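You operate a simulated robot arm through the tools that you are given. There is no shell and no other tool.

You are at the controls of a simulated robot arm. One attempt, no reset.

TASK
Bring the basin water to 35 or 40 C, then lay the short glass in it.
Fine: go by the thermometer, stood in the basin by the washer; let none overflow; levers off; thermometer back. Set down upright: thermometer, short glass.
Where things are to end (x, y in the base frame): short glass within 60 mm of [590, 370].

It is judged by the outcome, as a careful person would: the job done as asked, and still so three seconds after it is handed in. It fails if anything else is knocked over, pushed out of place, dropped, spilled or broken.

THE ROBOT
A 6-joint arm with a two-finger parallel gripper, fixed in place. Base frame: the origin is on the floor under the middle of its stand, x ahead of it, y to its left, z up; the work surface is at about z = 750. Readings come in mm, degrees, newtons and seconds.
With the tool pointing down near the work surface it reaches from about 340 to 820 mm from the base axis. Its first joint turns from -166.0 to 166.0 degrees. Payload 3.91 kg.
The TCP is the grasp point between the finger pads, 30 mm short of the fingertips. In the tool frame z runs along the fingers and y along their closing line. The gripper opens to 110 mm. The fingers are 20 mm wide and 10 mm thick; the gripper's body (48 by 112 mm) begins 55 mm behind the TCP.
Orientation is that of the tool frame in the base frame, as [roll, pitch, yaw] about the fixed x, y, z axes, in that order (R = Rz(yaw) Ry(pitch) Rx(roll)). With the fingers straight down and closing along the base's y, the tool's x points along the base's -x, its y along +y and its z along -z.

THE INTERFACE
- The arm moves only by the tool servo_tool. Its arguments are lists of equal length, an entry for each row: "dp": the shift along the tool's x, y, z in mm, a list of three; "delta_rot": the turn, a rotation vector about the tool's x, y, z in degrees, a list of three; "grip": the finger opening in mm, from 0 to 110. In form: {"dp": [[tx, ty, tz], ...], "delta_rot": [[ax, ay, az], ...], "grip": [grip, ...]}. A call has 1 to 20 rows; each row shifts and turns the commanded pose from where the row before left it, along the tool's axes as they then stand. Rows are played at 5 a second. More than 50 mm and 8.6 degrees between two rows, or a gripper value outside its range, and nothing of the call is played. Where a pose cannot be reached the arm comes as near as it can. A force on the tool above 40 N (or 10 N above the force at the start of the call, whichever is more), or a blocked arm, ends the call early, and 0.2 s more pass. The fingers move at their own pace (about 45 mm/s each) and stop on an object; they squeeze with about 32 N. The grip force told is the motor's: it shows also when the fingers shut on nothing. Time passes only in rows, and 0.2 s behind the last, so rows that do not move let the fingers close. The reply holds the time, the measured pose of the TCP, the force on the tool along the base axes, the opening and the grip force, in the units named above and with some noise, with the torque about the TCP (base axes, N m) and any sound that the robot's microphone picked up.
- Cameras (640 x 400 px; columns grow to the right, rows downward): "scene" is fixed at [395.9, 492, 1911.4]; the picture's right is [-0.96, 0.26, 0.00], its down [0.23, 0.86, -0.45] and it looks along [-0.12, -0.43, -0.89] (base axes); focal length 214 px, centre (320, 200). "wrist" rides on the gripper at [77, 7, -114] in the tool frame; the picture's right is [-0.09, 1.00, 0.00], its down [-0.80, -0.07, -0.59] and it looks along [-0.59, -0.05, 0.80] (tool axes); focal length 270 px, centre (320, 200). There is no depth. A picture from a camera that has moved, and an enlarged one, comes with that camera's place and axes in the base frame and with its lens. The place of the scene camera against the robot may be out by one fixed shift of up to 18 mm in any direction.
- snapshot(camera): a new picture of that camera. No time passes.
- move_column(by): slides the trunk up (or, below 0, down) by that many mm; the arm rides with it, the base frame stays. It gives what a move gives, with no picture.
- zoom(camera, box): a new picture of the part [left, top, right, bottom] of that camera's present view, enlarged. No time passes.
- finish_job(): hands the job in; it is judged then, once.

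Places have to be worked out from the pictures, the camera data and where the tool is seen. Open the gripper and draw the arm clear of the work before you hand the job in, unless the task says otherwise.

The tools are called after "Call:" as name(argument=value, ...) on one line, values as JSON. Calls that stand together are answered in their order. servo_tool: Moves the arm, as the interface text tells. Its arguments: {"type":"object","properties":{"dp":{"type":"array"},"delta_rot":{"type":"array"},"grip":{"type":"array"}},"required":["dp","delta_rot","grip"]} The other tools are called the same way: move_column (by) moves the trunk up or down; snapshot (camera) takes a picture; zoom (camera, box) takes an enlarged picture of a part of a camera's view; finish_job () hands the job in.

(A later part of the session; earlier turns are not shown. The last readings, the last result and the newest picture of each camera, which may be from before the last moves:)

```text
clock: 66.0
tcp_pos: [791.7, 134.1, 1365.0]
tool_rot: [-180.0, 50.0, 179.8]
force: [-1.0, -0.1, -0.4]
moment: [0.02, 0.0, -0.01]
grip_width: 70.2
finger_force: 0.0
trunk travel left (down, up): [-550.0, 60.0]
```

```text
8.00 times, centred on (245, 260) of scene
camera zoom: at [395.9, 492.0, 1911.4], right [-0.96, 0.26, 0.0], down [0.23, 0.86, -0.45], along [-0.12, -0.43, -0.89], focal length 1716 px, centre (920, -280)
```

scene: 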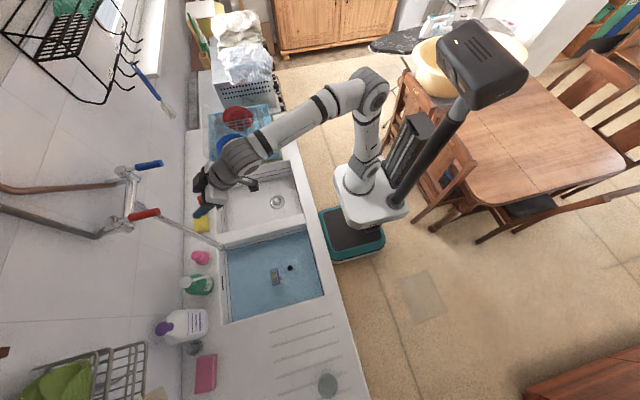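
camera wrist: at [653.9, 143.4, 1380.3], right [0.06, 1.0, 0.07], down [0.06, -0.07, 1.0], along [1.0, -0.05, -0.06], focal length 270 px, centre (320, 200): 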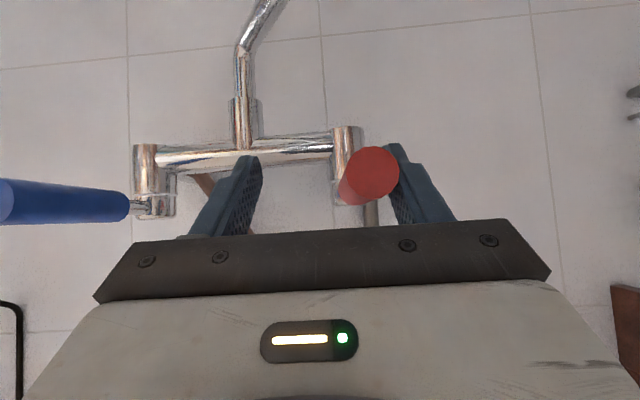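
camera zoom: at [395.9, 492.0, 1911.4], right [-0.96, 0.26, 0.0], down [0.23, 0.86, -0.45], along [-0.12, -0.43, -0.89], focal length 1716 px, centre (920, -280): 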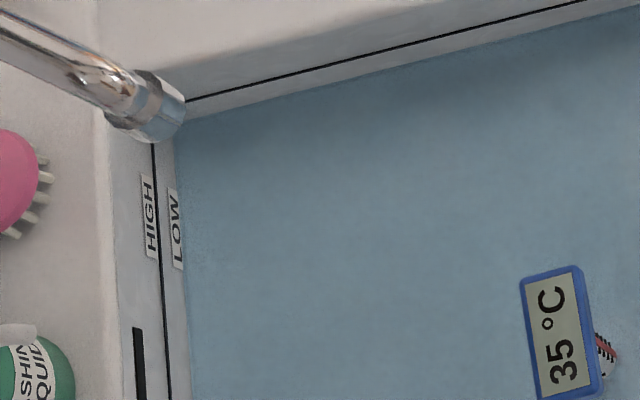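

The water is off. The tip is still about 3 mm off its original line, so I add a final 3 mm.

Call:
servo_tool(dp=[[0, -2, 0], [0, -1.2, 0], [0, 0, 0]], delta_rot=[[0, 0, 0], [0, 0, 0], [0, 0, 0]], grip=[70, 70, 70])

Call:
snapshot(camera="wrist")

Call:
zoom(camera="scene", box=[90, 150, 250, 250])

```text
clock: 66.8
tcp_pos: [791.0, 133.5, 1364.8]
tool_rot: [180.0, 50.0, 179.9]
force: [-0.2, 0.2, 0.4]
moment: [-0.01, 0.03, 0.0]
grip_width: 69.9
finger_force: 0.7
trunk travel left (down, up): [-550.0, 60.0]
```

```text
taken
camera wrist: at [653.6, 140.3, 1380.1], right [0.06, 1.0, 0.07], down [0.06, -0.07, 1.0], along [1.0, -0.05, -0.06], focal length 270 px, centre (320, 200)
```

wrist: 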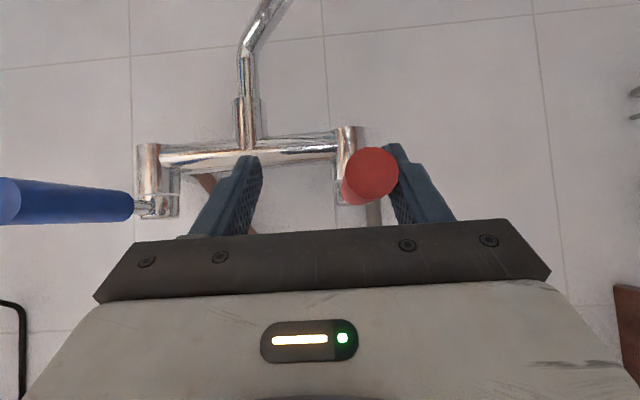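

```text
4.00 times, centred on (170, 200) of scene
camera zoom: at [395.9, 492.0, 1911.4], right [-0.96, 0.26, 0.0], down [0.23, 0.86, -0.45], along [-0.12, -0.43, -0.89], focal length 858 px, centre (920, 200)
```

zoom: 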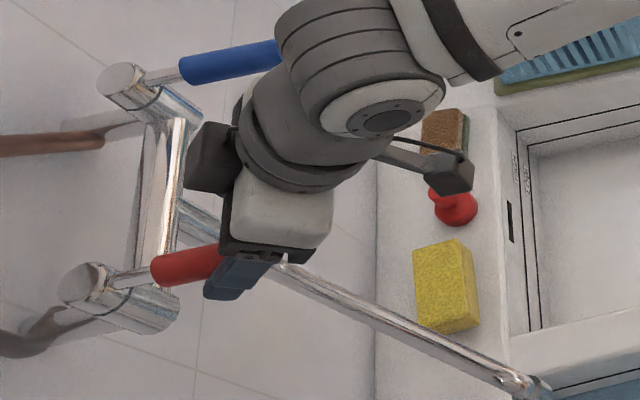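

The handle is aligned with its original position and the water is off. I recentre the fingers around it and back straight out.

Call:
servo_tool(dp=[[0, 13, 0], [0, 13, 0], [19.4, 0, -29.4], [19.9, 0, -30], [19.9, 0, -30], [19.9, 0, -30], [0, 0, 0]], delta_rot=[[0, 0, 0], [0, 0, 0], [0, 0, 0], [0, 0, 0], [0, 0, 0], [0, 0, 0], [0, 0, 0]], grip=[70, 70, 70, 70, 70, 70, 70])

Call:
snapshot(camera="wrist")

Call:
zoom(camera="scene", box=[90, 140, 250, 240])

Call:
zoom(camera="scene", box=[205, 225, 333, 305])

```text
clock: 68.4
tcp_pos: [648.1, 157.5, 1379.1]
tool_rot: [-180.0, 49.8, 180.0]
force: [0.1, 0.0, -0.1]
moment: [-0.04, 0.01, 0.02]
grip_width: 69.9
finger_force: 0.1
trunk travel left (down, up): [-550.0, 60.0]
```

```text
taken
camera wrist: at [511.0, 166.5, 1395.2], right [0.06, 1.0, 0.07], down [0.06, -0.07, 1.0], along [1.0, -0.05, -0.06], focal length 270 px, centre (320, 200)
```

wrist: 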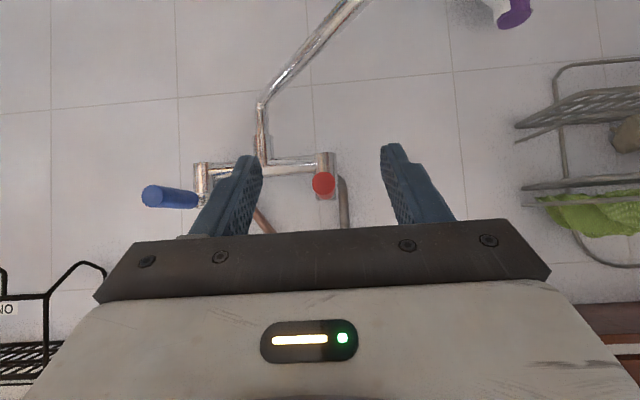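

```text
4.00 times, centred on (170, 190) of scene
camera zoom: at [395.9, 492.0, 1911.4], right [-0.96, 0.26, 0.0], down [0.23, 0.86, -0.45], along [-0.12, -0.43, -0.89], focal length 858 px, centre (920, 240)
```

zoom: 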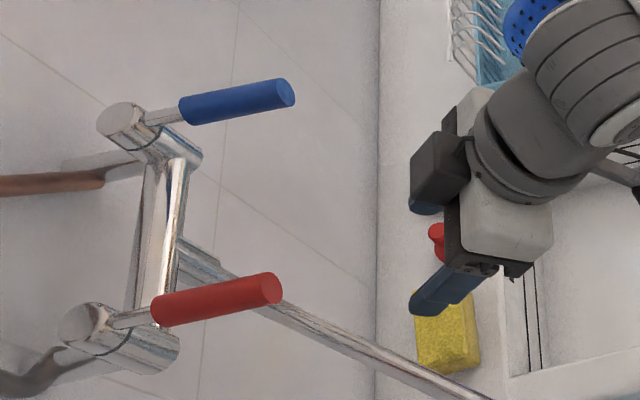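

```text
5.00 times, centred on (269, 265) of scene
camera zoom: at [395.9, 492.0, 1911.4], right [-0.96, 0.26, 0.0], down [0.23, 0.86, -0.45], along [-0.12, -0.43, -0.89], focal length 1072 px, centre (575, -125)
```

zoom: 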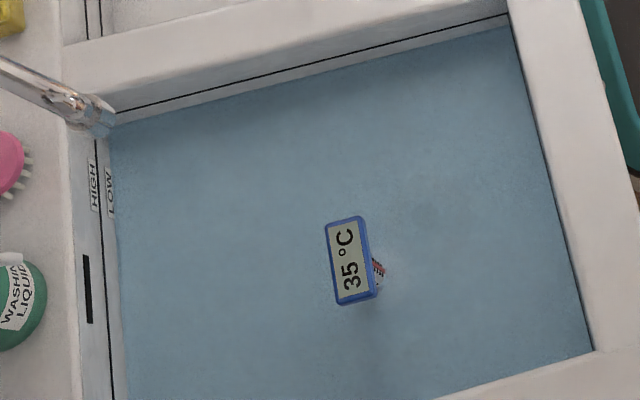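

The lever matches its original position, the stream is off and the reading holds at 35 °C with the level just above LOW. Now I back away from the spout, return to the tool-down pose and fetch the thermometer.

Call:
servo_tool(dp=[[42.3, 0, 0.2], [42.3, 0, 0.2], [42.3, 0, 0.2], [42.3, 0, 0.2], [0, 0, 0], [0, 0, 0], [0, 0, 0], [0, 0, 0], [0, 0, 0], [0, 0, 0], [0, 0, 0]], delta_rot=[[0, 0, 0], [0, 0, 0], [0, 0, 0], [0, 0, 0], [0, 8.33, 0], [0, 8.33, 0], [0, 8.33, 0], [0, 8.33, 0], [0, 8.33, 0], [0, 8.33, 0], [0, 0, 0]], grip=[70, 80, 90, 100, 110, 110, 110, 110, 110, 110, 110])

Call:
servo_tool(dp=[[0, 0, 0], [0, 0, 0], [0, 0, 0], [0, 0, 0], [0, 0, 0], [0, 0, 0], [0, 0, 0], [0, 0, 0], [0, 0, 0], [0, 0, 0], [0, 0, 0], [0, 0, 0]], delta_rot=[[0, 0, -8.18], [0, 0, -8.18], [0, 0, -8.18], [0, 0, -8.18], [0, 0, -8.18], [0, 0, -8.18], [0, 0, -8.18], [0, 0, -8.18], [0, 0, -8.18], [0, 0, -8.18], [0, 0, -8.2], [0, 0, 0]], grip=[110, 110, 110, 110, 110, 110, 110, 110, 110, 110, 110, 110])

Call:
zoom(camera="scene", box=[205, 225, 333, 305])

```text
clock: 70.8
tcp_pos: [541.3, 159.6, 1251.5]
tool_rot: [-180.0, 0.0, 179.9]
force: [0.6, -0.8, 0.0]
moment: [0.01, -0.01, 0.01]
grip_width: 109.9
finger_force: 0.0
trunk travel left (down, up): [-550.0, 60.0]
```

```text
clock: 73.4
tcp_pos: [542.5, 160.2, 1250.0]
tool_rot: [-180.0, 0.0, -90.1]
force: [-0.6, 0.4, -0.2]
moment: [-0.04, 0.0, 0.0]
grip_width: 110.0
finger_force: 0.1
trunk travel left (down, up): [-550.0, 60.0]
```

```text
5.00 times, centred on (269, 265) of scene
camera zoom: at [395.9, 492.0, 1911.4], right [-0.96, 0.26, 0.0], down [0.23, 0.86, -0.45], along [-0.12, -0.43, -0.89], focal length 1072 px, centre (575, -125)
```

zoom: 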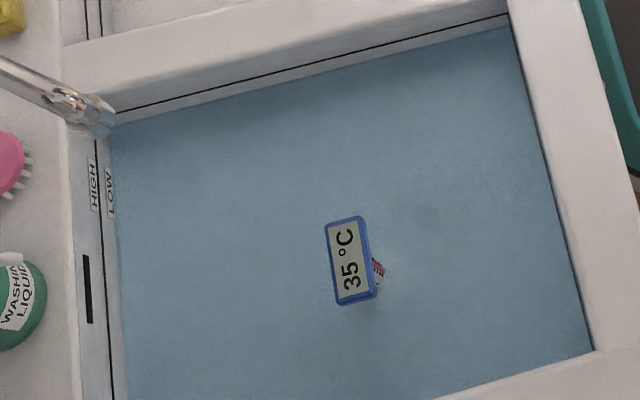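

Still 35 °C eight seconds after closing, so it is stable. I move to hover near the thermometer for alignment.

Call:
servo_tool(dp=[[-30.4, -2, 30.4], [-30.4, -2, 30.4], [-30.4, -2, 30.4], [-30.4, -3, 30.4], [-30.4, -3, 30.4], [0, 0, 0]], delta_rot=[[0, 0, 0], [0, 0, 0], [0, 0, 0], [0, 0, 0], [0, 0, 0], [0, 0, 0]], grip=[110, 110, 110, 110, 110, 110])

Call:
snapshot(camera="wrist")

Call:
zoom(camera="wrist", box=[240, 70, 400, 170])

```text
clock: 74.8
tcp_pos: [552.9, 312.9, 1098.1]
tool_rot: [-179.8, 0.0, -90.1]
force: [0.1, -0.3, 0.1]
moment: [-0.02, 0.04, 0.02]
grip_width: 110.1
finger_force: 0.0
trunk travel left (down, up): [-550.0, 60.0]
```

```text
taken
camera wrist: at [545.5, 237.4, 1213.9], right [-1.0, 0.09, 0.0], down [0.07, 0.8, 0.59], along [0.05, 0.59, -0.8], focal length 270 px, centre (320, 200)
```

wrist: 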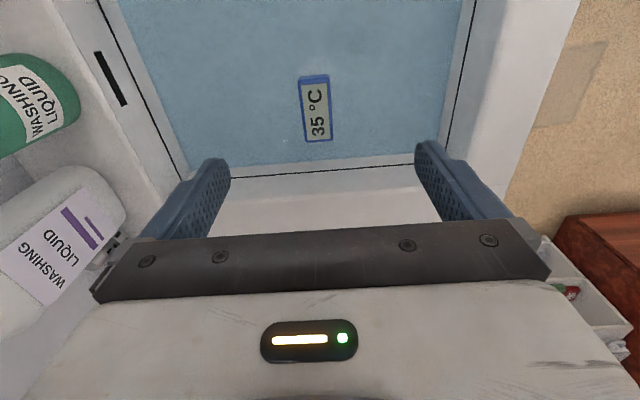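

```text
4.00 times, centred on (320, 120) of wrist
camera zoom: at [545.5, 237.4, 1213.9], right [-1.0, 0.09, 0.0], down [0.07, 0.8, 0.59], along [0.05, 0.59, -0.8], focal length 1081 px, centre (320, 520)
```

zoom: 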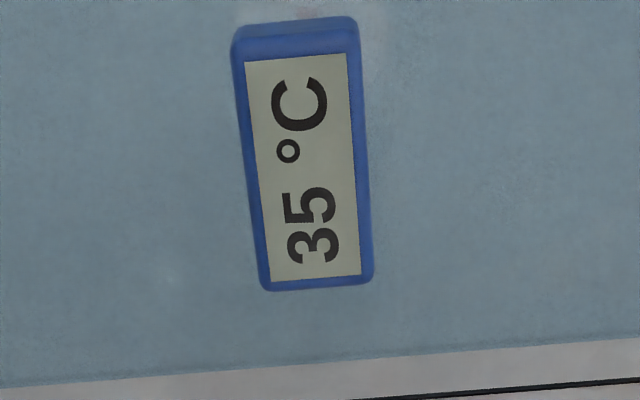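

The head centre is at about (557.5, 334). I shift and descend to just above it to verify centring.

Call:
servo_tool(dp=[[-10, -2.3, 20], [-10, -2.3, 30], [0, 0, 35], [0, 0, 35], [0, 0, 12], [0, 0, 0]], delta_rot=[[0, 0, 0], [0, 0, 0], [0, 0, 0], [0, 0, 0], [0, 0, 0], [0, 0, 0]], grip=[110, 110, 110, 110, 110, 110])

Call:
zoom(camera="wrist", box=[224, 80, 416, 200])

```text
clock: 76.2
tcp_pos: [559.1, 331.2, 967.4]
tool_rot: [-180.0, 0.0, -90.0]
force: [-0.3, 0.4, 0.4]
moment: [0.0, -0.04, 0.05]
grip_width: 109.9
finger_force: 0.0
trunk travel left (down, up): [-550.0, 60.0]
```

```text
3.33 times, centred on (320, 140) of wrist
camera zoom: at [550.5, 254.5, 1081.9], right [-1.0, 0.09, 0.0], down [0.07, 0.8, 0.59], along [0.05, 0.59, -0.8], focal length 901 px, centre (320, 400)
```

zoom: 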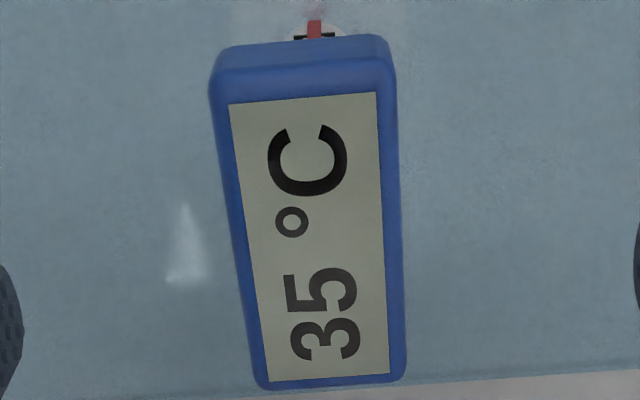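

Nearly centred; I make a 1 mm x and 4 mm y correction to match the original grasp, then descend to grasp height z≈910.

Call:
servo_tool(dp=[[-4, -1.2, 10], [0, 0, 20], [0, 0, 20], [0, 0, 7], [0, 0, 0], [0, 0, 0]], delta_rot=[[0, 0, 0], [0, 0, 0], [0, 0, 0], [0, 0, 0], [0, 0, 0], [0, 0, 0]], grip=[110, 110, 110, 110, 100, 70])

Call:
snapshot(camera="wrist")

```text
clock: 77.6
tcp_pos: [559.7, 333.5, 908.8]
tool_rot: [180.0, 0.0, -90.1]
force: [-1.0, 0.2, 0.6]
moment: [-0.03, 0.03, -0.02]
grip_width: 70.1
finger_force: 0.1
trunk travel left (down, up): [-550.0, 60.0]
```

```text
taken
camera wrist: at [551.6, 257.4, 1024.3], right [-1.0, 0.09, 0.0], down [0.07, 0.8, 0.59], along [0.05, 0.59, -0.8], focal length 270 px, centre (320, 200)
```

wrist: 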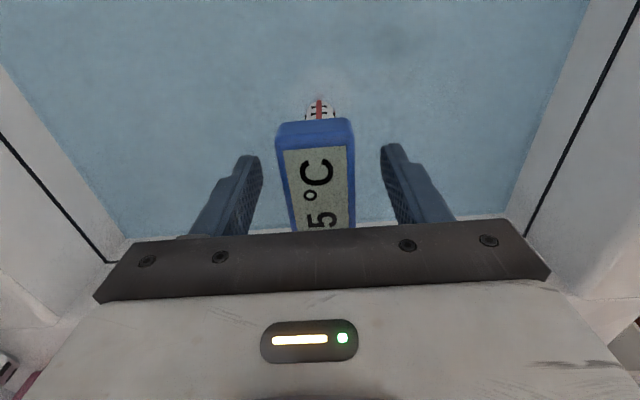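

The head is centred between the fingers. I close gently onto it.

Call:
servo_tool(dp=[[0, 0, 0], [0, 0, 0], [0, 0, 0], [0, 0, 0], [0, 0, 0], [0, 0, 0]], delta_rot=[[0, 0, 0], [0, 0, 0], [0, 0, 0], [0, 0, 0], [0, 0, 0], [0, 0, 0]], grip=[56, 48, 42, 36, 30, 26])

Call:
snapshot(camera="wrist")

```text
clock: 79.0
tcp_pos: [560.9, 333.8, 909.8]
tool_rot: [179.9, 0.0, -90.1]
force: [0.6, 0.3, 0.2]
moment: [0.03, 0.0, 0.01]
grip_width: 33.6
finger_force: 32.6
trunk travel left (down, up): [-550.0, 60.0]
```

```text
taken
camera wrist: at [551.6, 257.4, 1024.5], right [-1.0, 0.09, 0.0], down [0.07, 0.8, 0.59], along [0.05, 0.59, -0.8], focal length 270 px, centre (320, 200)
```

wrist: 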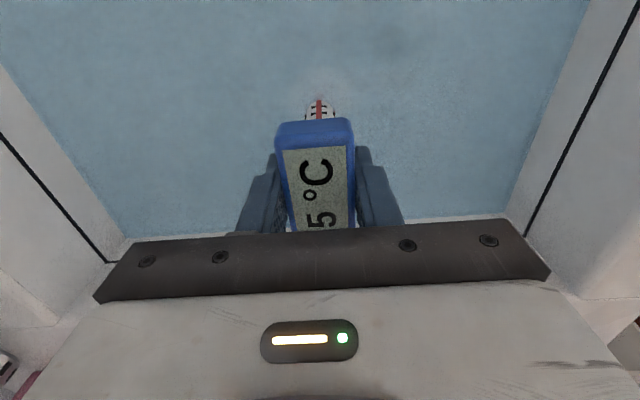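

Gripped at 33.6 mm, in the same relation as the first grasp. I lift it clear and carry it back over its original spot on the drainboard.

Call:
servo_tool(dp=[[0, 0, -15], [0, 0, -35], [0, 0, -40], [0, 0, -45], [0, 0, -45], [0, 0, -38], [0, 0, 0], [-39.4, 24.9, 0], [-39.4, 24.9, 0], [-39.4, 24.9, 0], [-39.4, 24.9, 0], [-39.4, 24.9, 0], [-39.4, 24.9, 0], [0, 0, 0]], delta_rot=[[0, 0, 0], [0, 0, 0], [0, 0, 0], [0, 0, 0], [0, 0, 0], [0, 0, 0], [0, 0, 0], [0, 0, 0], [0, 0, 0], [0, 0, 0], [0, 0, 0], [0, 0, 0], [0, 0, 0], [0, 0, 0]], grip=[26, 26, 26, 26, 26, 26, 26, 26, 26, 26, 26, 26, 26, 26])

Call:
snapshot(camera="wrist")

Call:
snapshot(camera="scene")

```text
clock: 82.0
tcp_pos: [413.1, 572.0, 1125.8]
tool_rot: [179.9, 0.0, -90.2]
force: [-1.0, -0.6, -3.2]
moment: [-0.01, 0.01, 0.0]
grip_width: 33.6
finger_force: 32.0
trunk travel left (down, up): [-550.0, 60.0]
```

```text
taken
camera wrist: at [404.3, 497.4, 1241.8], right [-1.0, 0.09, 0.0], down [0.07, 0.8, 0.59], along [0.05, 0.59, -0.8], focal length 270 px, centre (320, 200)
```

wrist: 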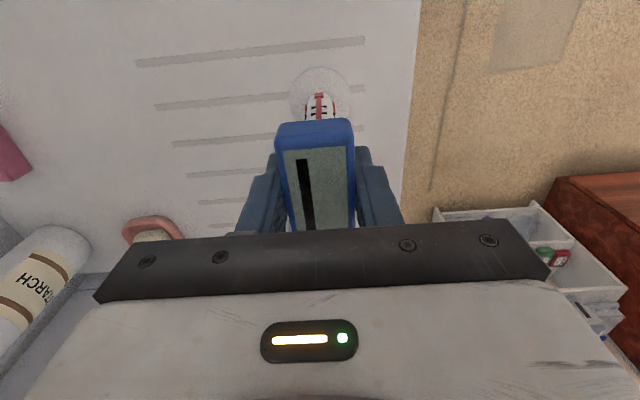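

```text
taken
```

scene: 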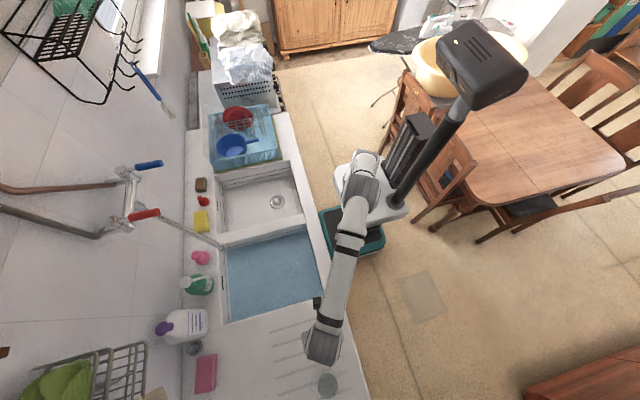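

Comparing camera poses, I'm about 3 mm off the original lift pose in x and y, so I correct that and lower to just above the surface.

Call:
servo_tool(dp=[[2.8, 2, 10], [0, 0, 20], [0, 0, 20], [0, 0, 6], [0, 0, 0]], delta_rot=[[0, 0, 0], [0, 0, 0], [0, 0, 0], [0, 0, 0], [0, 0, 0]], grip=[26, 26, 26, 26, 26])

Call:
snapshot(camera="wrist")

```text
clock: 83.2
tcp_pos: [408.5, 569.8, 1071.9]
tool_rot: [-179.9, 0.1, -90.1]
force: [1.1, -0.4, -2.2]
moment: [0.0, 0.01, 0.0]
grip_width: 33.9
finger_force: 32.0
trunk travel left (down, up): [-550.0, 60.0]
```

```text
taken
camera wrist: at [401.4, 494.0, 1186.4], right [-1.0, 0.09, 0.0], down [0.07, 0.8, 0.59], along [0.05, 0.59, -0.8], focal length 270 px, centre (320, 200)
```

wrist: 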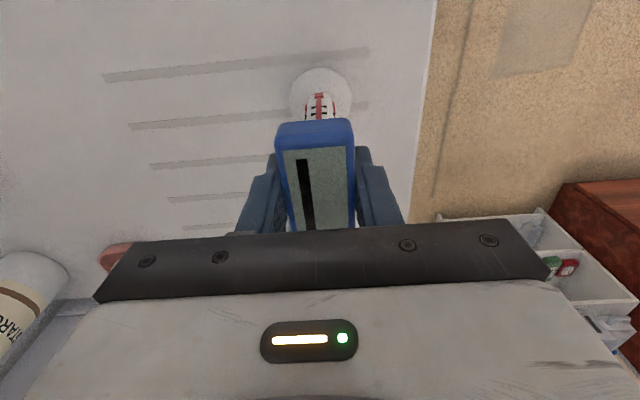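

The pose matches the original grasp within 1 mm. I lower in small steps until light contact.

Call:
servo_tool(dp=[[-0.8, 0, 2], [0, 0, 2], [0, 0, 1.5], [0, 0, 1.5], [0, 0, 0]], delta_rot=[[0, 0, 0], [0, 0, 0], [0, 0, 0], [0, 0, 0], [0, 0, 0]], grip=[26, 26, 26, 26, 26])

```text
clock: 84.4
tcp_pos: [409.5, 569.9, 1064.1]
tool_rot: [-180.0, 0.0, -90.0]
force: [-0.9, 0.2, -2.4]
moment: [0.01, 0.01, 0.0]
grip_width: 33.6
finger_force: 32.1
trunk travel left (down, up): [-550.0, 60.0]
```

Call:
servo_tool(dp=[[0, 0, 1], [0, 0, 1], [0, 0, 0]], delta_rot=[[0, 0, 0], [0, 0, 0], [0, 0, 0]], grip=[26, 26, 26])

```text
clock: 85.2
tcp_pos: [410.2, 569.5, 1061.6]
tool_rot: [-179.9, -0.1, -90.0]
force: [-0.4, 0.6, -2.1]
moment: [-0.02, 0.03, 0.0]
grip_width: 33.8
finger_force: 31.7
trunk travel left (down, up): [-550.0, 60.0]
```

Call:
servo_tool(dp=[[0, 0, 1], [0, 0, 1], [0, 0, 0]], delta_rot=[[0, 0, 0], [0, 0, 0], [0, 0, 0]], grip=[26, 26, 26])

Call:
snapshot(camera="wrist")

```text
clock: 86.0
tcp_pos: [409.9, 569.9, 1060.5]
tool_rot: [180.0, 0.0, -90.2]
force: [0.3, 0.8, -1.7]
moment: [0.02, -0.02, 0.0]
grip_width: 33.7
finger_force: 32.2
trunk travel left (down, up): [-550.0, 60.0]
```

```text
taken
camera wrist: at [401.6, 494.6, 1176.0], right [-1.0, 0.09, 0.0], down [0.07, 0.8, 0.59], along [0.05, 0.59, -0.8], focal length 270 px, centre (320, 200)
```

wrist: 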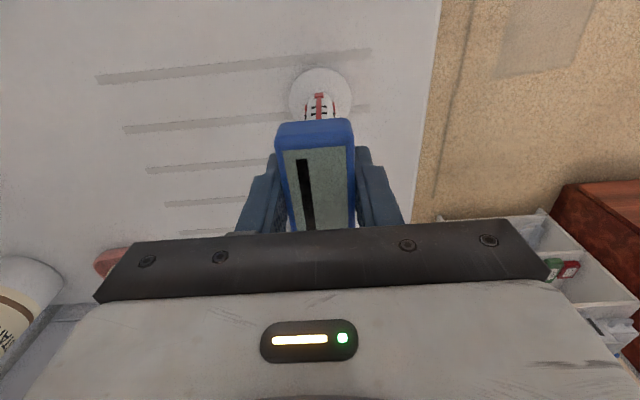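

No clear contact yet; I continue in 1 mm steps.

Call:
servo_tool(dp=[[0, 0, 1], [0, 0, 0], [0, 0, 1], [0, 0, 0]], delta_rot=[[0, 0, 0], [0, 0, 0], [0, 0, 0], [0, 0, 0]], grip=[26, 26, 26, 26])

Call:
zoom(camera="scene", box=[280, 300, 360, 350])

```text
clock: 87.0
tcp_pos: [408.8, 571.0, 1059.2]
tool_rot: [180.0, 0.0, -90.0]
force: [0.5, 0.2, 1.5]
moment: [-0.01, -0.01, -0.02]
grip_width: 33.9
finger_force: 32.1
trunk travel left (down, up): [-550.0, 60.0]
```

```text
8.00 times, centred on (320, 325) of scene
camera zoom: at [395.9, 492.0, 1911.4], right [-0.96, 0.26, 0.0], down [0.23, 0.86, -0.45], along [-0.12, -0.43, -0.89], focal length 1716 px, centre (320, -800)
```

zoom: 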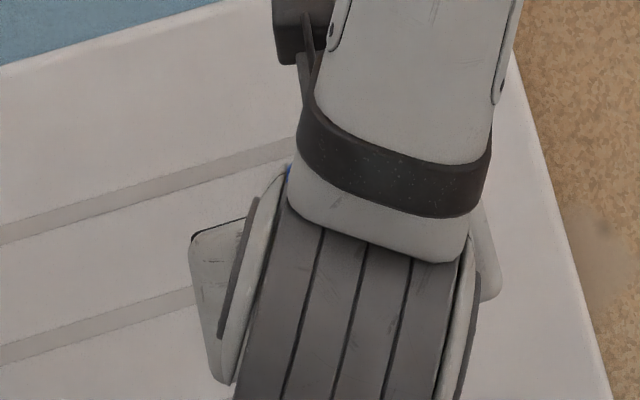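

Light contact now (+1.5 N against −2.2 N hanging). I open the fingers gradually.

Call:
servo_tool(dp=[[0, 0, 0], [0, 0, 0], [0, 0, 0], [0, 0, 0], [0, 0, 0], [0, 0, 0], [0, 0, 0]], delta_rot=[[0, 0, 0], [0, 0, 0], [0, 0, 0], [0, 0, 0], [0, 0, 0], [0, 0, 0], [0, 0, 0]], grip=[32, 34, 35, 36, 38, 42, 46])

Call:
snapshot(camera="wrist")

```text
clock: 88.6
tcp_pos: [410.1, 570.3, 1059.1]
tool_rot: [180.0, -0.1, -90.1]
force: [0.3, -0.6, -0.1]
moment: [-0.02, -0.01, -0.01]
grip_width: 46.0
finger_force: 0.1
trunk travel left (down, up): [-550.0, 60.0]
```

```text
taken
camera wrist: at [401.5, 494.3, 1174.3], right [-1.0, 0.09, 0.0], down [0.07, 0.8, 0.59], along [0.05, 0.59, -0.8], focal length 270 px, centre (320, 200)
```

wrist: 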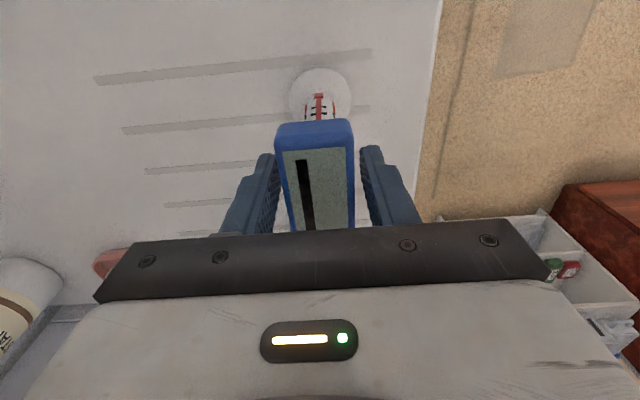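

A clean release with the thermometer still centred and upright. I open fully and rise, then check its position against the original.

Call:
servo_tool(dp=[[0, 0, 0], [0, 0, 0], [0, 0, 0], [0, 0, -20], [0, 0, -40], [0, 0, -40], [0, 0, -40], [40, 0, 0], [45, 0, 0], [45, 0, 0], [0, 0, 0]], delta_rot=[[0, 0, 0], [0, 0, 0], [0, 0, 0], [0, 0, 0], [0, 0, 0], [0, 0, 0], [0, 0, 0], [0, 0, 0], [0, 0, 0], [0, 0, 0], [0, 0, 0]], grip=[65, 85, 110, 110, 110, 110, 110, 110, 110, 110, 110])

Call:
zoom(camera="scene", box=[290, 310, 354, 350])

Call:
snapshot(camera="wrist")

```text
clock: 91.0
tcp_pos: [409.9, 440.8, 1196.9]
tool_rot: [-180.0, 0.0, -90.1]
force: [-0.6, 0.2, 0.3]
moment: [0.0, -0.03, 0.0]
grip_width: 110.2
finger_force: 0.2
trunk travel left (down, up): [-550.0, 60.0]
```

```text
10.00 times, centred on (322, 330) of scene
camera zoom: at [395.9, 492.0, 1911.4], right [-0.96, 0.26, 0.0], down [0.23, 0.86, -0.45], along [-0.12, -0.43, -0.89], focal length 2145 px, centre (300, -1100)
```

zoom: 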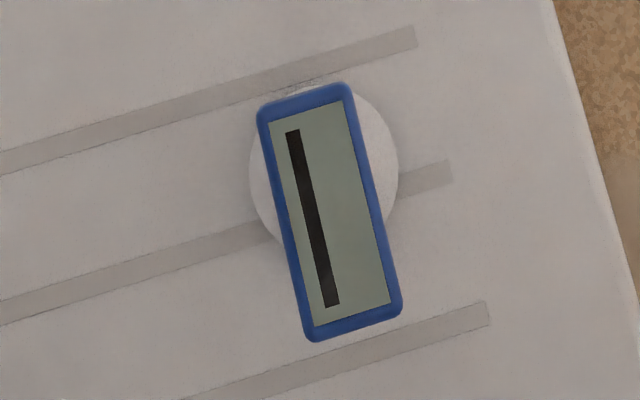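

```text
taken
camera wrist: at [402.2, 365.2, 1312.3], right [-1.0, 0.09, 0.0], down [0.07, 0.8, 0.59], along [0.05, 0.59, -0.8], focal length 270 px, centre (320, 200)
```

wrist: 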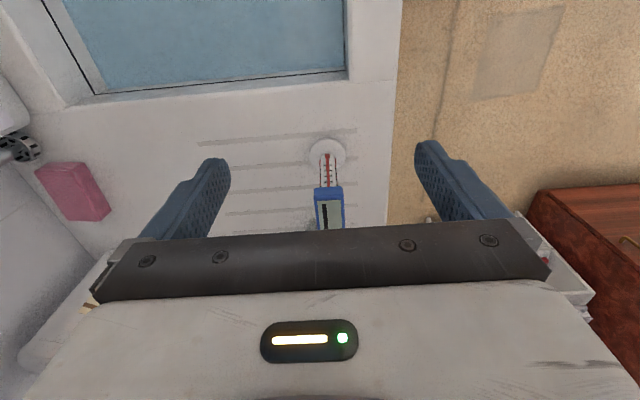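

The thermometer is back within about 3 mm, showing its dash again. Next the glass: from the earlier view it's a tapered tumbler at about (433, 729), base ≈ 49 mm, rim ≈ 66 mm at z≈984. It lies past the vertical reach, so I'll tilt the tool 25° toward azimuth 30°, keeping the camera and wrist away from the thermometer.

Call:
servo_tool(dp=[[0, 0, 0], [0, 0, 0], [0, 0, 0], [0, 0, 0], [0, 0, 0], [0, 0, 0], [0, 0, 0], [0, 0, 0], [0, 0, 0], [0, 0, 0], [0, 0, 0], [0, 0, 0]], delta_rot=[[0, 0, 7.5], [0, 0, 7.5], [0, 0, 7.5], [0, 0, 7.5], [0, 0, 7.5], [0, 0, 7.5], [0, 0, 7.5], [0, 0, 7.5], [0, -8.33, 0], [0, -8.33, 0], [0, -8.34, 0], [0, 0, 0]], grip=[110, 110, 110, 110, 110, 110, 110, 110, 110, 110, 110, 110])

Call:
snapshot(camera="wrist")

```text
clock: 93.6
tcp_pos: [408.5, 440.2, 1198.3]
tool_rot: [-180.0, 25.2, -150.3]
force: [0.4, 0.5, 0.1]
moment: [-0.03, 0.03, 0.03]
grip_width: 110.1
finger_force: 0.1
trunk travel left (down, up): [-550.0, 60.0]
```

```text
taken
camera wrist: at [302.0, 387.5, 1270.6], right [-0.43, 0.9, 0.04], down [0.45, 0.17, 0.88], along [0.79, 0.39, -0.48], focal length 270 px, centre (320, 200)
```

wrist: 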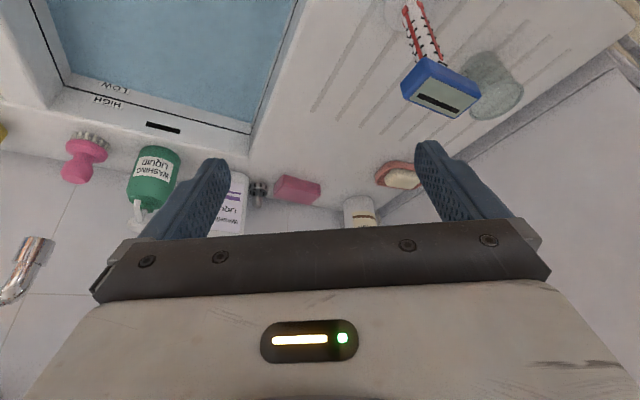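

The glass shows behind the thermometer. I route around the thermometer on the front side at height, stopping near (345, 640, 1148).

Call:
servo_tool(dp=[[-4, 40.9, 12.9], [-4, 40.9, 12.9], [-4, 40.9, 12.9], [-4, 40.9, 12.9], [-4, 40.9, 12.9], [0, 0, 0]], delta_rot=[[0, 0, 0], [0, 0, 0], [0, 0, 0], [0, 0, 0], [0, 0, 0], [0, 0, 0]], grip=[110, 110, 110, 110, 110, 110])

Call:
snapshot(camera="wrist")

Call:
snapshot(camera="scene")

```text
clock: 95.0
tcp_pos: [344.1, 640.7, 1150.4]
tool_rot: [-180.0, 25.0, -150.2]
force: [-0.1, 0.3, 0.8]
moment: [0.0, -0.05, 0.0]
grip_width: 109.9
finger_force: 0.1
trunk travel left (down, up): [-550.0, 60.0]
```

```text
taken
camera wrist: at [238.5, 588.3, 1221.9], right [-0.43, 0.9, 0.04], down [0.45, 0.17, 0.88], along [0.79, 0.39, -0.48], focal length 270 px, centre (320, 200)
```

wrist: 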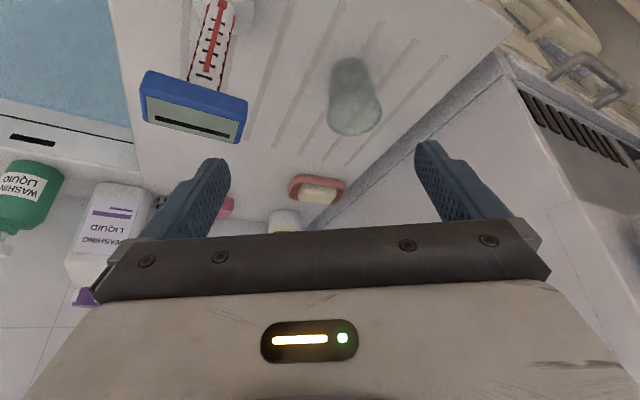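

```text
taken
```

scene: 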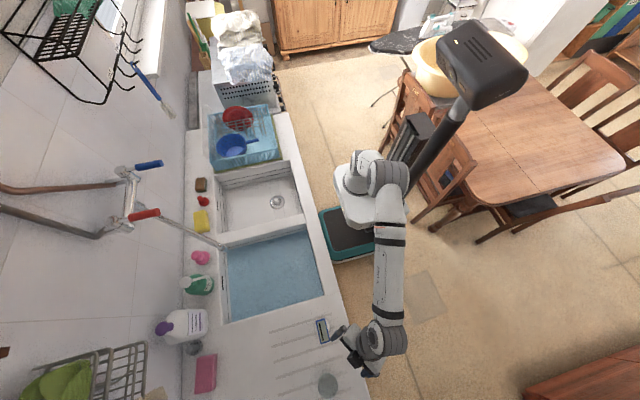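

Call:
zoom(camera="wrist", box=[275, 45, 435, 145])

```text
4.00 times, centred on (355, 95) of wrist
camera zoom: at [238.5, 588.3, 1221.9], right [-0.43, 0.9, 0.04], down [0.45, 0.17, 0.88], along [0.79, 0.39, -0.48], focal length 1081 px, centre (180, 620)
```

zoom: 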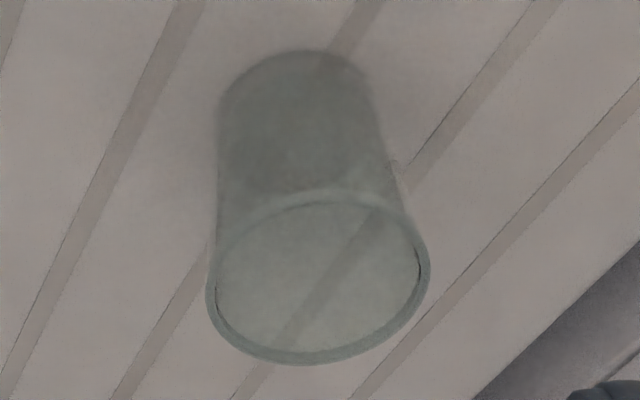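

The rim centre computes to about (430, 731, 981). I line up laterally and advance along the tool axis to about 110 mm short, then check the centring.

Call:
servo_tool(dp=[[-9.5, 11.7, 35], [-9.5, 11.7, 35], [-9.6, 11.8, 35], [0, 0, 0]], delta_rot=[[0, 0, 0], [0, 0, 0], [0, 0, 0], [0, 0, 0]], grip=[110, 110, 110, 110])

Call:
snapshot(camera="wrist")

```text
clock: 96.0
tcp_pos: [388.4, 702.3, 1068.0]
tool_rot: [180.0, 25.0, -150.1]
force: [0.6, 0.0, 0.1]
moment: [0.0, -0.02, 0.01]
grip_width: 110.0
finger_force: 0.1
trunk travel left (down, up): [-550.0, 60.0]
```

```text
taken
camera wrist: at [281.5, 651.3, 1140.8], right [-0.43, 0.9, 0.04], down [0.45, 0.17, 0.88], along [0.79, 0.39, -0.48], focal length 270 px, centre (320, 200)
```

wrist: 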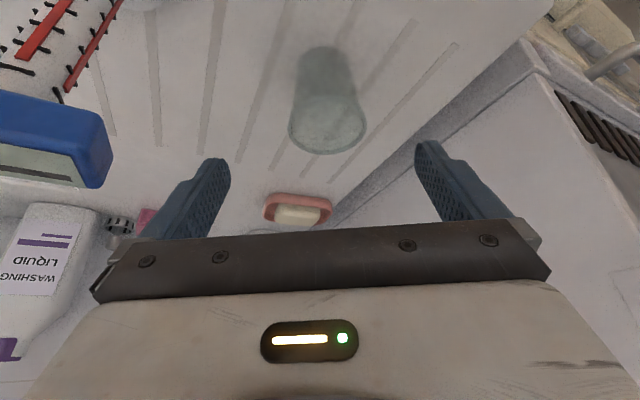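

Call:
zoom(camera="wrist", box=[240, 40, 400, 140])

```text
4.00 times, centred on (320, 90) of wrist
camera zoom: at [281.5, 651.3, 1140.8], right [-0.43, 0.9, 0.04], down [0.45, 0.17, 0.88], along [0.79, 0.39, -0.48], focal length 1081 px, centre (320, 640)
```

zoom: 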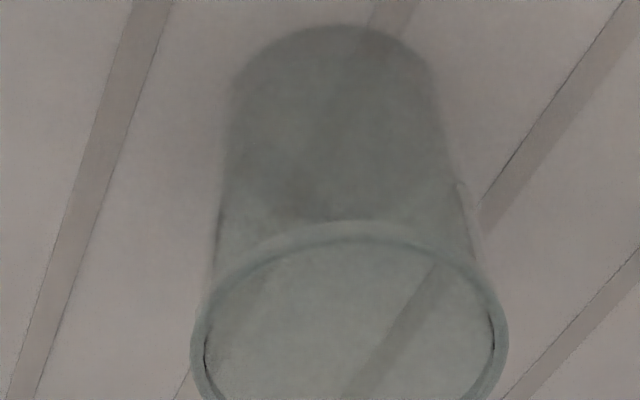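

The glass axis is about (428.5, 731.5) with the rim at z≈978, roughly 5 mm to the right of the tool axis. I correct and advance halfway.

Call:
servo_tool(dp=[[-1, 2.5, 25], [-1, 2.5, 25], [0, 0, 0]], delta_rot=[[0, 0, 0], [0, 0, 0], [0, 0, 0]], grip=[110, 110, 110])

Call:
snapshot(camera="wrist")

Call:
zoom(camera="scene", box=[270, 310, 398, 390])

```text
clock: 96.8
tcp_pos: [406.6, 720.5, 1023.4]
tool_rot: [-180.0, 25.0, -150.1]
force: [0.2, -0.3, -0.4]
moment: [0.0, 0.04, 0.01]
grip_width: 110.0
finger_force: 0.0
trunk travel left (down, up): [-550.0, 60.0]
```

```text
taken
camera wrist: at [300.0, 669.1, 1094.6], right [-0.43, 0.9, 0.04], down [0.45, 0.17, 0.88], along [0.79, 0.39, -0.48], focal length 270 px, centre (320, 200)
```

wrist: 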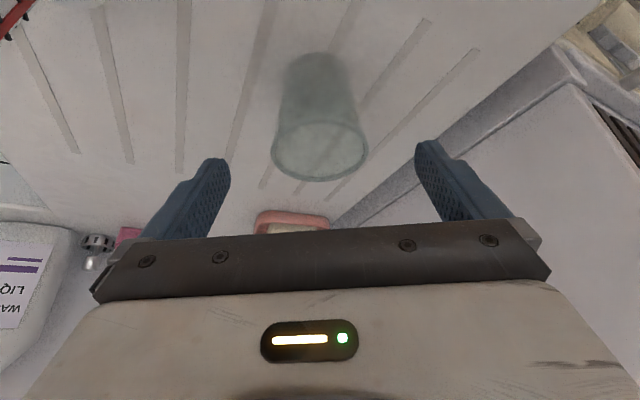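

```text
5.00 times, centred on (334, 350) of scene
camera zoom: at [395.9, 492.0, 1911.4], right [-0.96, 0.26, 0.0], down [0.23, 0.86, -0.45], along [-0.12, -0.43, -0.89], focal length 1072 px, centre (250, -550)
```

zoom: 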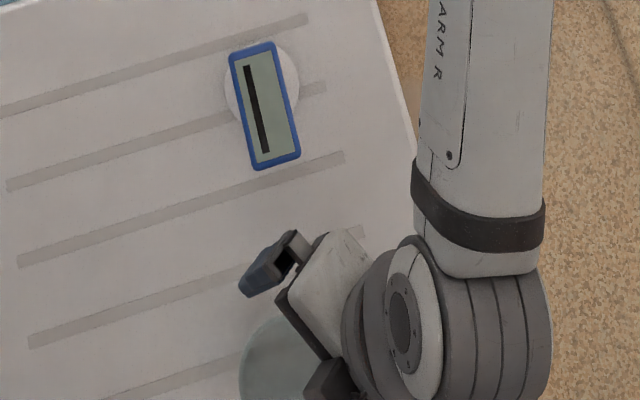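

Well centred (rim centre at column 319). I advance the remaining 64 mm so the pads sit at the rim level, leaving the fingers open.

Call:
servo_tool(dp=[[-0.5, -0.8, 22], [0, 0, 22], [0, 0, 19], [0, 0, 0]], delta_rot=[[0, 0, 0], [0, 0, 0], [0, 0, 0], [0, 0, 0]], grip=[110, 110, 110, 110])

Call:
snapshot(camera="wrist")

```text
clock: 97.8
tcp_pos: [431.0, 733.0, 966.1]
tool_rot: [-180.0, 25.0, -150.2]
force: [-0.5, 0.2, 1.1]
moment: [0.01, -0.02, 0.04]
grip_width: 110.1
finger_force: 0.0
trunk travel left (down, up): [-550.0, 60.0]
```

```text
taken
camera wrist: at [323.9, 681.9, 1037.3], right [-0.43, 0.9, 0.04], down [0.45, 0.17, 0.88], along [0.79, 0.39, -0.48], focal length 270 px, centre (320, 200)
```

wrist: 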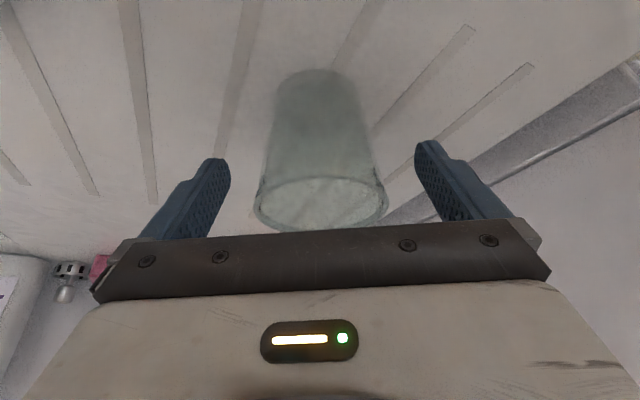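

The rim is centred between the fingers at pad level. I close slowly onto it.

Call:
servo_tool(dp=[[0, 0, 0], [0, 0, 0], [0, 0, 0], [0, 0, 0], [0, 0, 0], [0, 0, 0], [0, 0, 0], [0, 0, 0]], delta_rot=[[0, 0, 0], [0, 0, 0], [0, 0, 0], [0, 0, 0], [0, 0, 0], [0, 0, 0], [0, 0, 0], [0, 0, 0]], grip=[95, 80, 74, 70, 67, 64, 60, 58])

Call:
snapshot(camera="wrist")

```text
clock: 99.6
tcp_pos: [431.2, 735.2, 966.3]
tool_rot: [179.9, 25.0, -150.1]
force: [0.6, -0.4, 1.7]
moment: [-0.09, -0.03, 0.0]
grip_width: 65.2
finger_force: 31.7
trunk travel left (down, up): [-550.0, 60.0]
```

```text
taken
camera wrist: at [323.8, 681.7, 1037.4], right [-0.43, 0.9, 0.04], down [0.45, 0.18, 0.88], along [0.79, 0.39, -0.48], focal length 270 px, centre (320, 200)
```

wrist: 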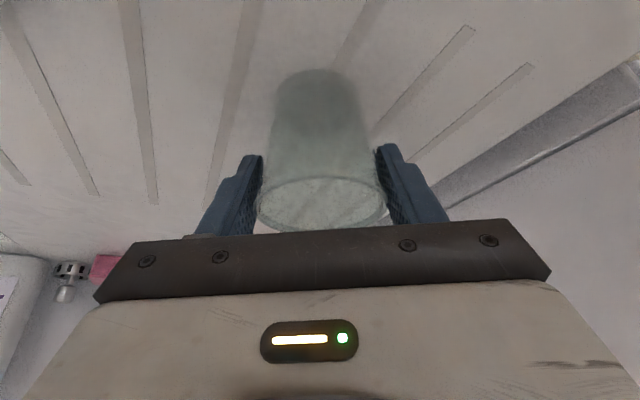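

Gripped at 65.2 mm. I lift straight up a little and check the glass stays upright.

Call:
servo_tool(dp=[[-2.1, 0, -4.5], [-4.2, 0, -9.1], [-6.3, 0, -13.6], [0, 0, 0]], delta_rot=[[0, 0, 0], [0, 0, 0], [0, 0, 0], [0, 0, 0]], grip=[58, 58, 58, 58])

Call:
snapshot(camera="wrist")

```text
clock: 100.6
tcp_pos: [432.5, 734.0, 993.9]
tool_rot: [-180.0, 25.0, -150.1]
force: [0.3, -0.7, -1.5]
moment: [0.0, 0.01, -0.04]
grip_width: 64.5
finger_force: 32.1
trunk travel left (down, up): [-550.0, 60.0]
```

```text
taken
camera wrist: at [325.0, 682.3, 1066.7], right [-0.43, 0.9, 0.04], down [0.45, 0.18, 0.88], along [0.79, 0.39, -0.48], focal length 270 px, centre (320, 200)
```

wrist: 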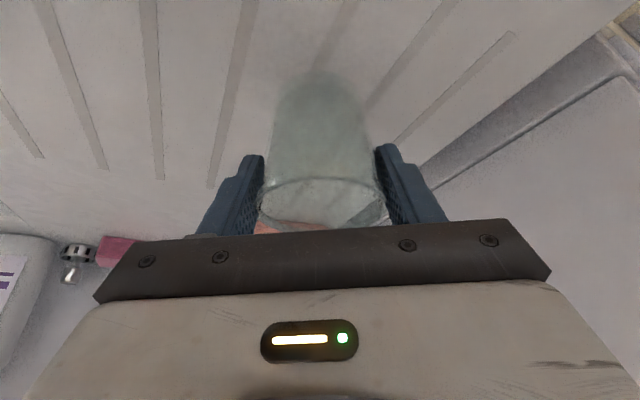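

The glass hangs steady at about 2 N with the same orientation. I raise it to z≈1100 and check reach before moving inward.

Call:
servo_tool(dp=[[-14.9, 0, -32], [-14.9, 0, -32], [-14.9, 0, -32], [0, 0, 0]], delta_rot=[[0, 0, 0], [0, 0, 0], [0, 0, 0], [0, 0, 0]], grip=[58, 58, 58, 58])

Call:
snapshot(camera="wrist")

```text
clock: 101.6
tcp_pos: [430.7, 734.1, 1099.3]
tool_rot: [-179.9, 25.0, -150.2]
force: [0.5, 0.0, -1.6]
moment: [-0.01, 0.0, 0.01]
grip_width: 64.5
finger_force: 31.9
trunk travel left (down, up): [-550.0, 60.0]
```

```text
taken
camera wrist: at [324.7, 682.4, 1172.4], right [-0.43, 0.9, 0.04], down [0.45, 0.18, 0.88], along [0.79, 0.39, -0.48], focal length 270 px, centre (320, 200)
```

wrist: 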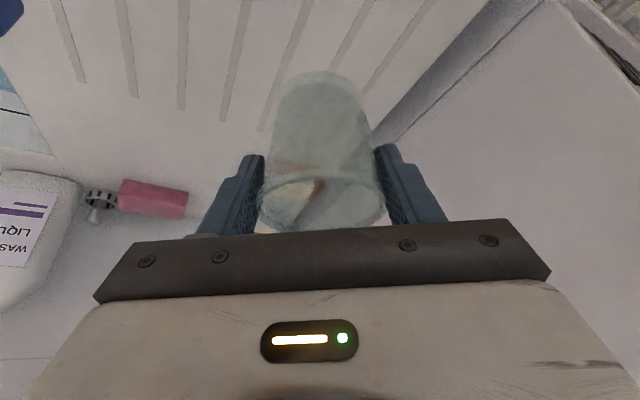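

The height is reached and the glass is steady. I now carry it inward past the thermometer, bowing toward +x, to above (592, 371).

Call:
servo_tool(dp=[[-2.1, -40, 1], [-2.1, -40, 1], [-2.1, -40, 1], [-2.1, -40, 1], [7.9, -39, -3.7], [7.9, -39, -3.7], [7.9, -39, -3.7], [7.9, -39, -3.7], [7.9, -39, -3.7], [7.9, -39, -3.7], [0, 0, 0]], delta_rot=[[0, 0, 0], [0, 0, 0], [0, 0, 0], [0, 0, 0], [0, 0, 0], [0, 0, 0], [0, 0, 0], [0, 0, 0], [0, 0, 0], [0, 0, 0], [0, 0, 0]], grip=[58, 58, 58, 58, 58, 58, 58, 58, 58, 58, 58])

Call:
snapshot(camera="wrist")

Call:
snapshot(camera="scene")

```text
clock: 104.0
tcp_pos: [591.3, 371.2, 1097.6]
tool_rot: [180.0, 25.0, -150.0]
force: [0.8, -0.2, -1.3]
moment: [-0.02, 0.03, 0.0]
grip_width: 64.3
finger_force: 32.7
trunk travel left (down, up): [-550.0, 60.0]
```

```text
taken
camera wrist: at [484.7, 319.1, 1170.0], right [-0.43, 0.9, 0.04], down [0.45, 0.17, 0.88], along [0.79, 0.39, -0.48], focal length 270 px, centre (320, 200)
```

wrist: 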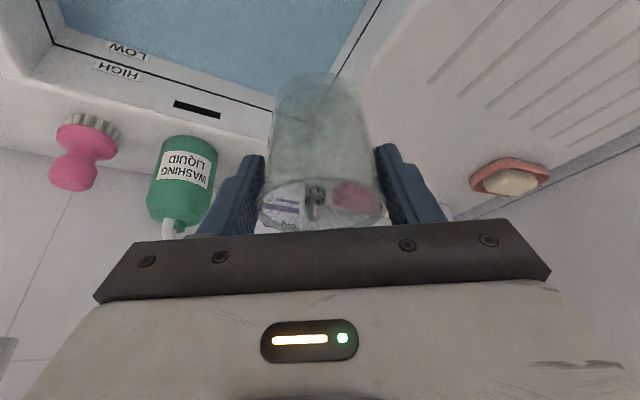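

```text
taken
```

scene: 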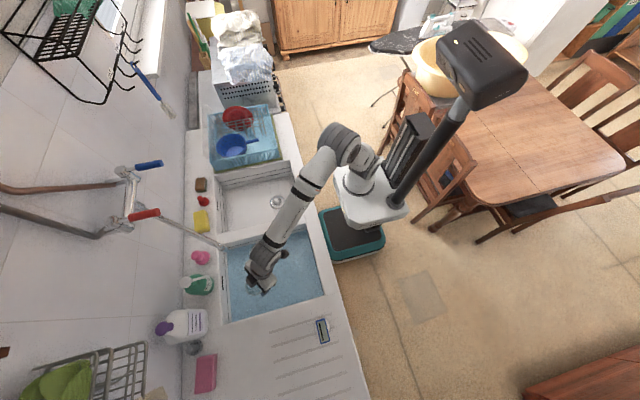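

The glass is right above the target inside the basin, clear of its walls. I lower in stages, watching the force.

Call:
servo_tool(dp=[[16.9, 0, 36.2], [16.9, 0, 36.2], [16.9, 0, 36.2], [16.9, 0, 36.2], [12.7, 0, 27.2], [0, 0, 0]], delta_rot=[[0, 0, 0], [0, 0, 0], [0, 0, 0], [0, 0, 0], [0, 0, 0], [0, 0, 0]], grip=[58, 58, 58, 58, 58, 58])

Call:
snapshot(camera="wrist")

Call:
zoom(camera="scene", box=[190, 210, 350, 310])

```text
clock: 105.4
tcp_pos: [588.8, 370.1, 909.2]
tool_rot: [180.0, 25.1, -150.2]
force: [0.1, -0.8, -1.6]
moment: [0.0, 0.04, -0.01]
grip_width: 64.0
finger_force: 32.0
trunk travel left (down, up): [-550.0, 60.0]
```

```text
taken
camera wrist: at [482.5, 318.3, 980.6], right [-0.43, 0.9, 0.04], down [0.45, 0.17, 0.88], along [0.79, 0.39, -0.48], focal length 270 px, centre (320, 200)
```

wrist: 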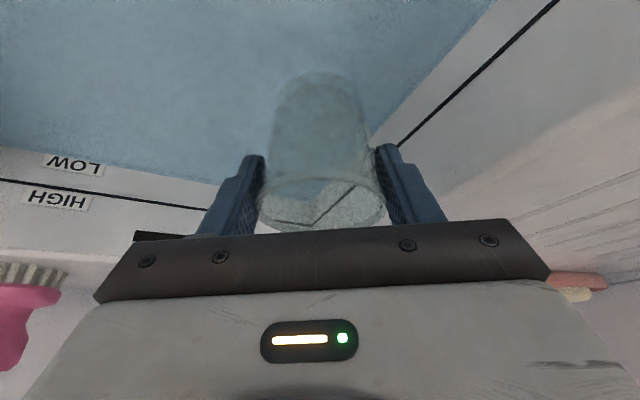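

```text
4.00 times, centred on (270, 260) of scene
camera zoom: at [395.9, 492.0, 1911.4], right [-0.96, 0.26, 0.0], down [0.23, 0.86, -0.45], along [-0.12, -0.43, -0.89], focal length 858 px, centre (520, -40)
```

zoom: 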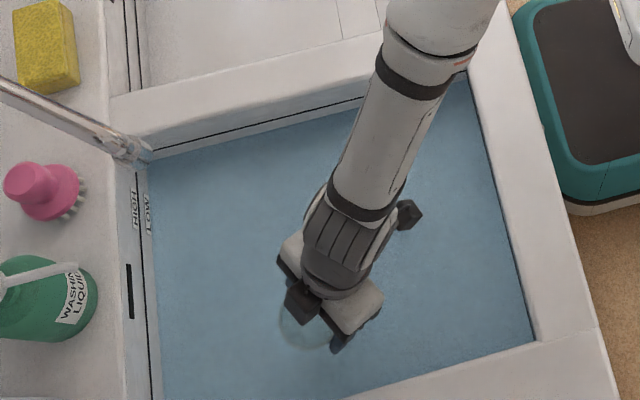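

Call:
servo_tool(dp=[[8.5, 0, 18.1], [8.5, 0, 18.1], [6.3, 0, 13.6], [4.2, 0, 9.1], [0, 0, 0]], delta_rot=[[0, 0, 0], [0, 0, 0], [0, 0, 0], [0, 0, 0], [0, 0, 0]], grip=[58, 58, 58, 58, 58])

Call:
snapshot(camera="wrist")

```text
clock: 106.6
tcp_pos: [590.5, 369.5, 844.7]
tool_rot: [-180.0, 25.0, -150.1]
force: [-0.3, -0.7, -2.1]
moment: [-0.03, 0.02, -0.01]
grip_width: 63.9
finger_force: 31.6
trunk travel left (down, up): [-550.0, 60.0]
```

```text
taken
camera wrist: at [483.7, 318.3, 916.5], right [-0.43, 0.9, 0.04], down [0.45, 0.18, 0.88], along [0.79, 0.39, -0.48], focal length 270 px, centre (320, 200)
```

wrist: 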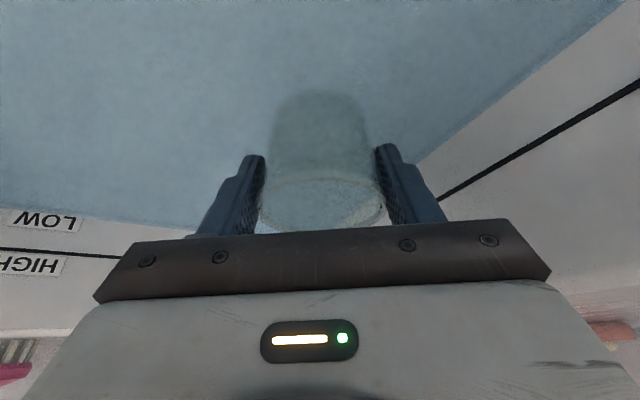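

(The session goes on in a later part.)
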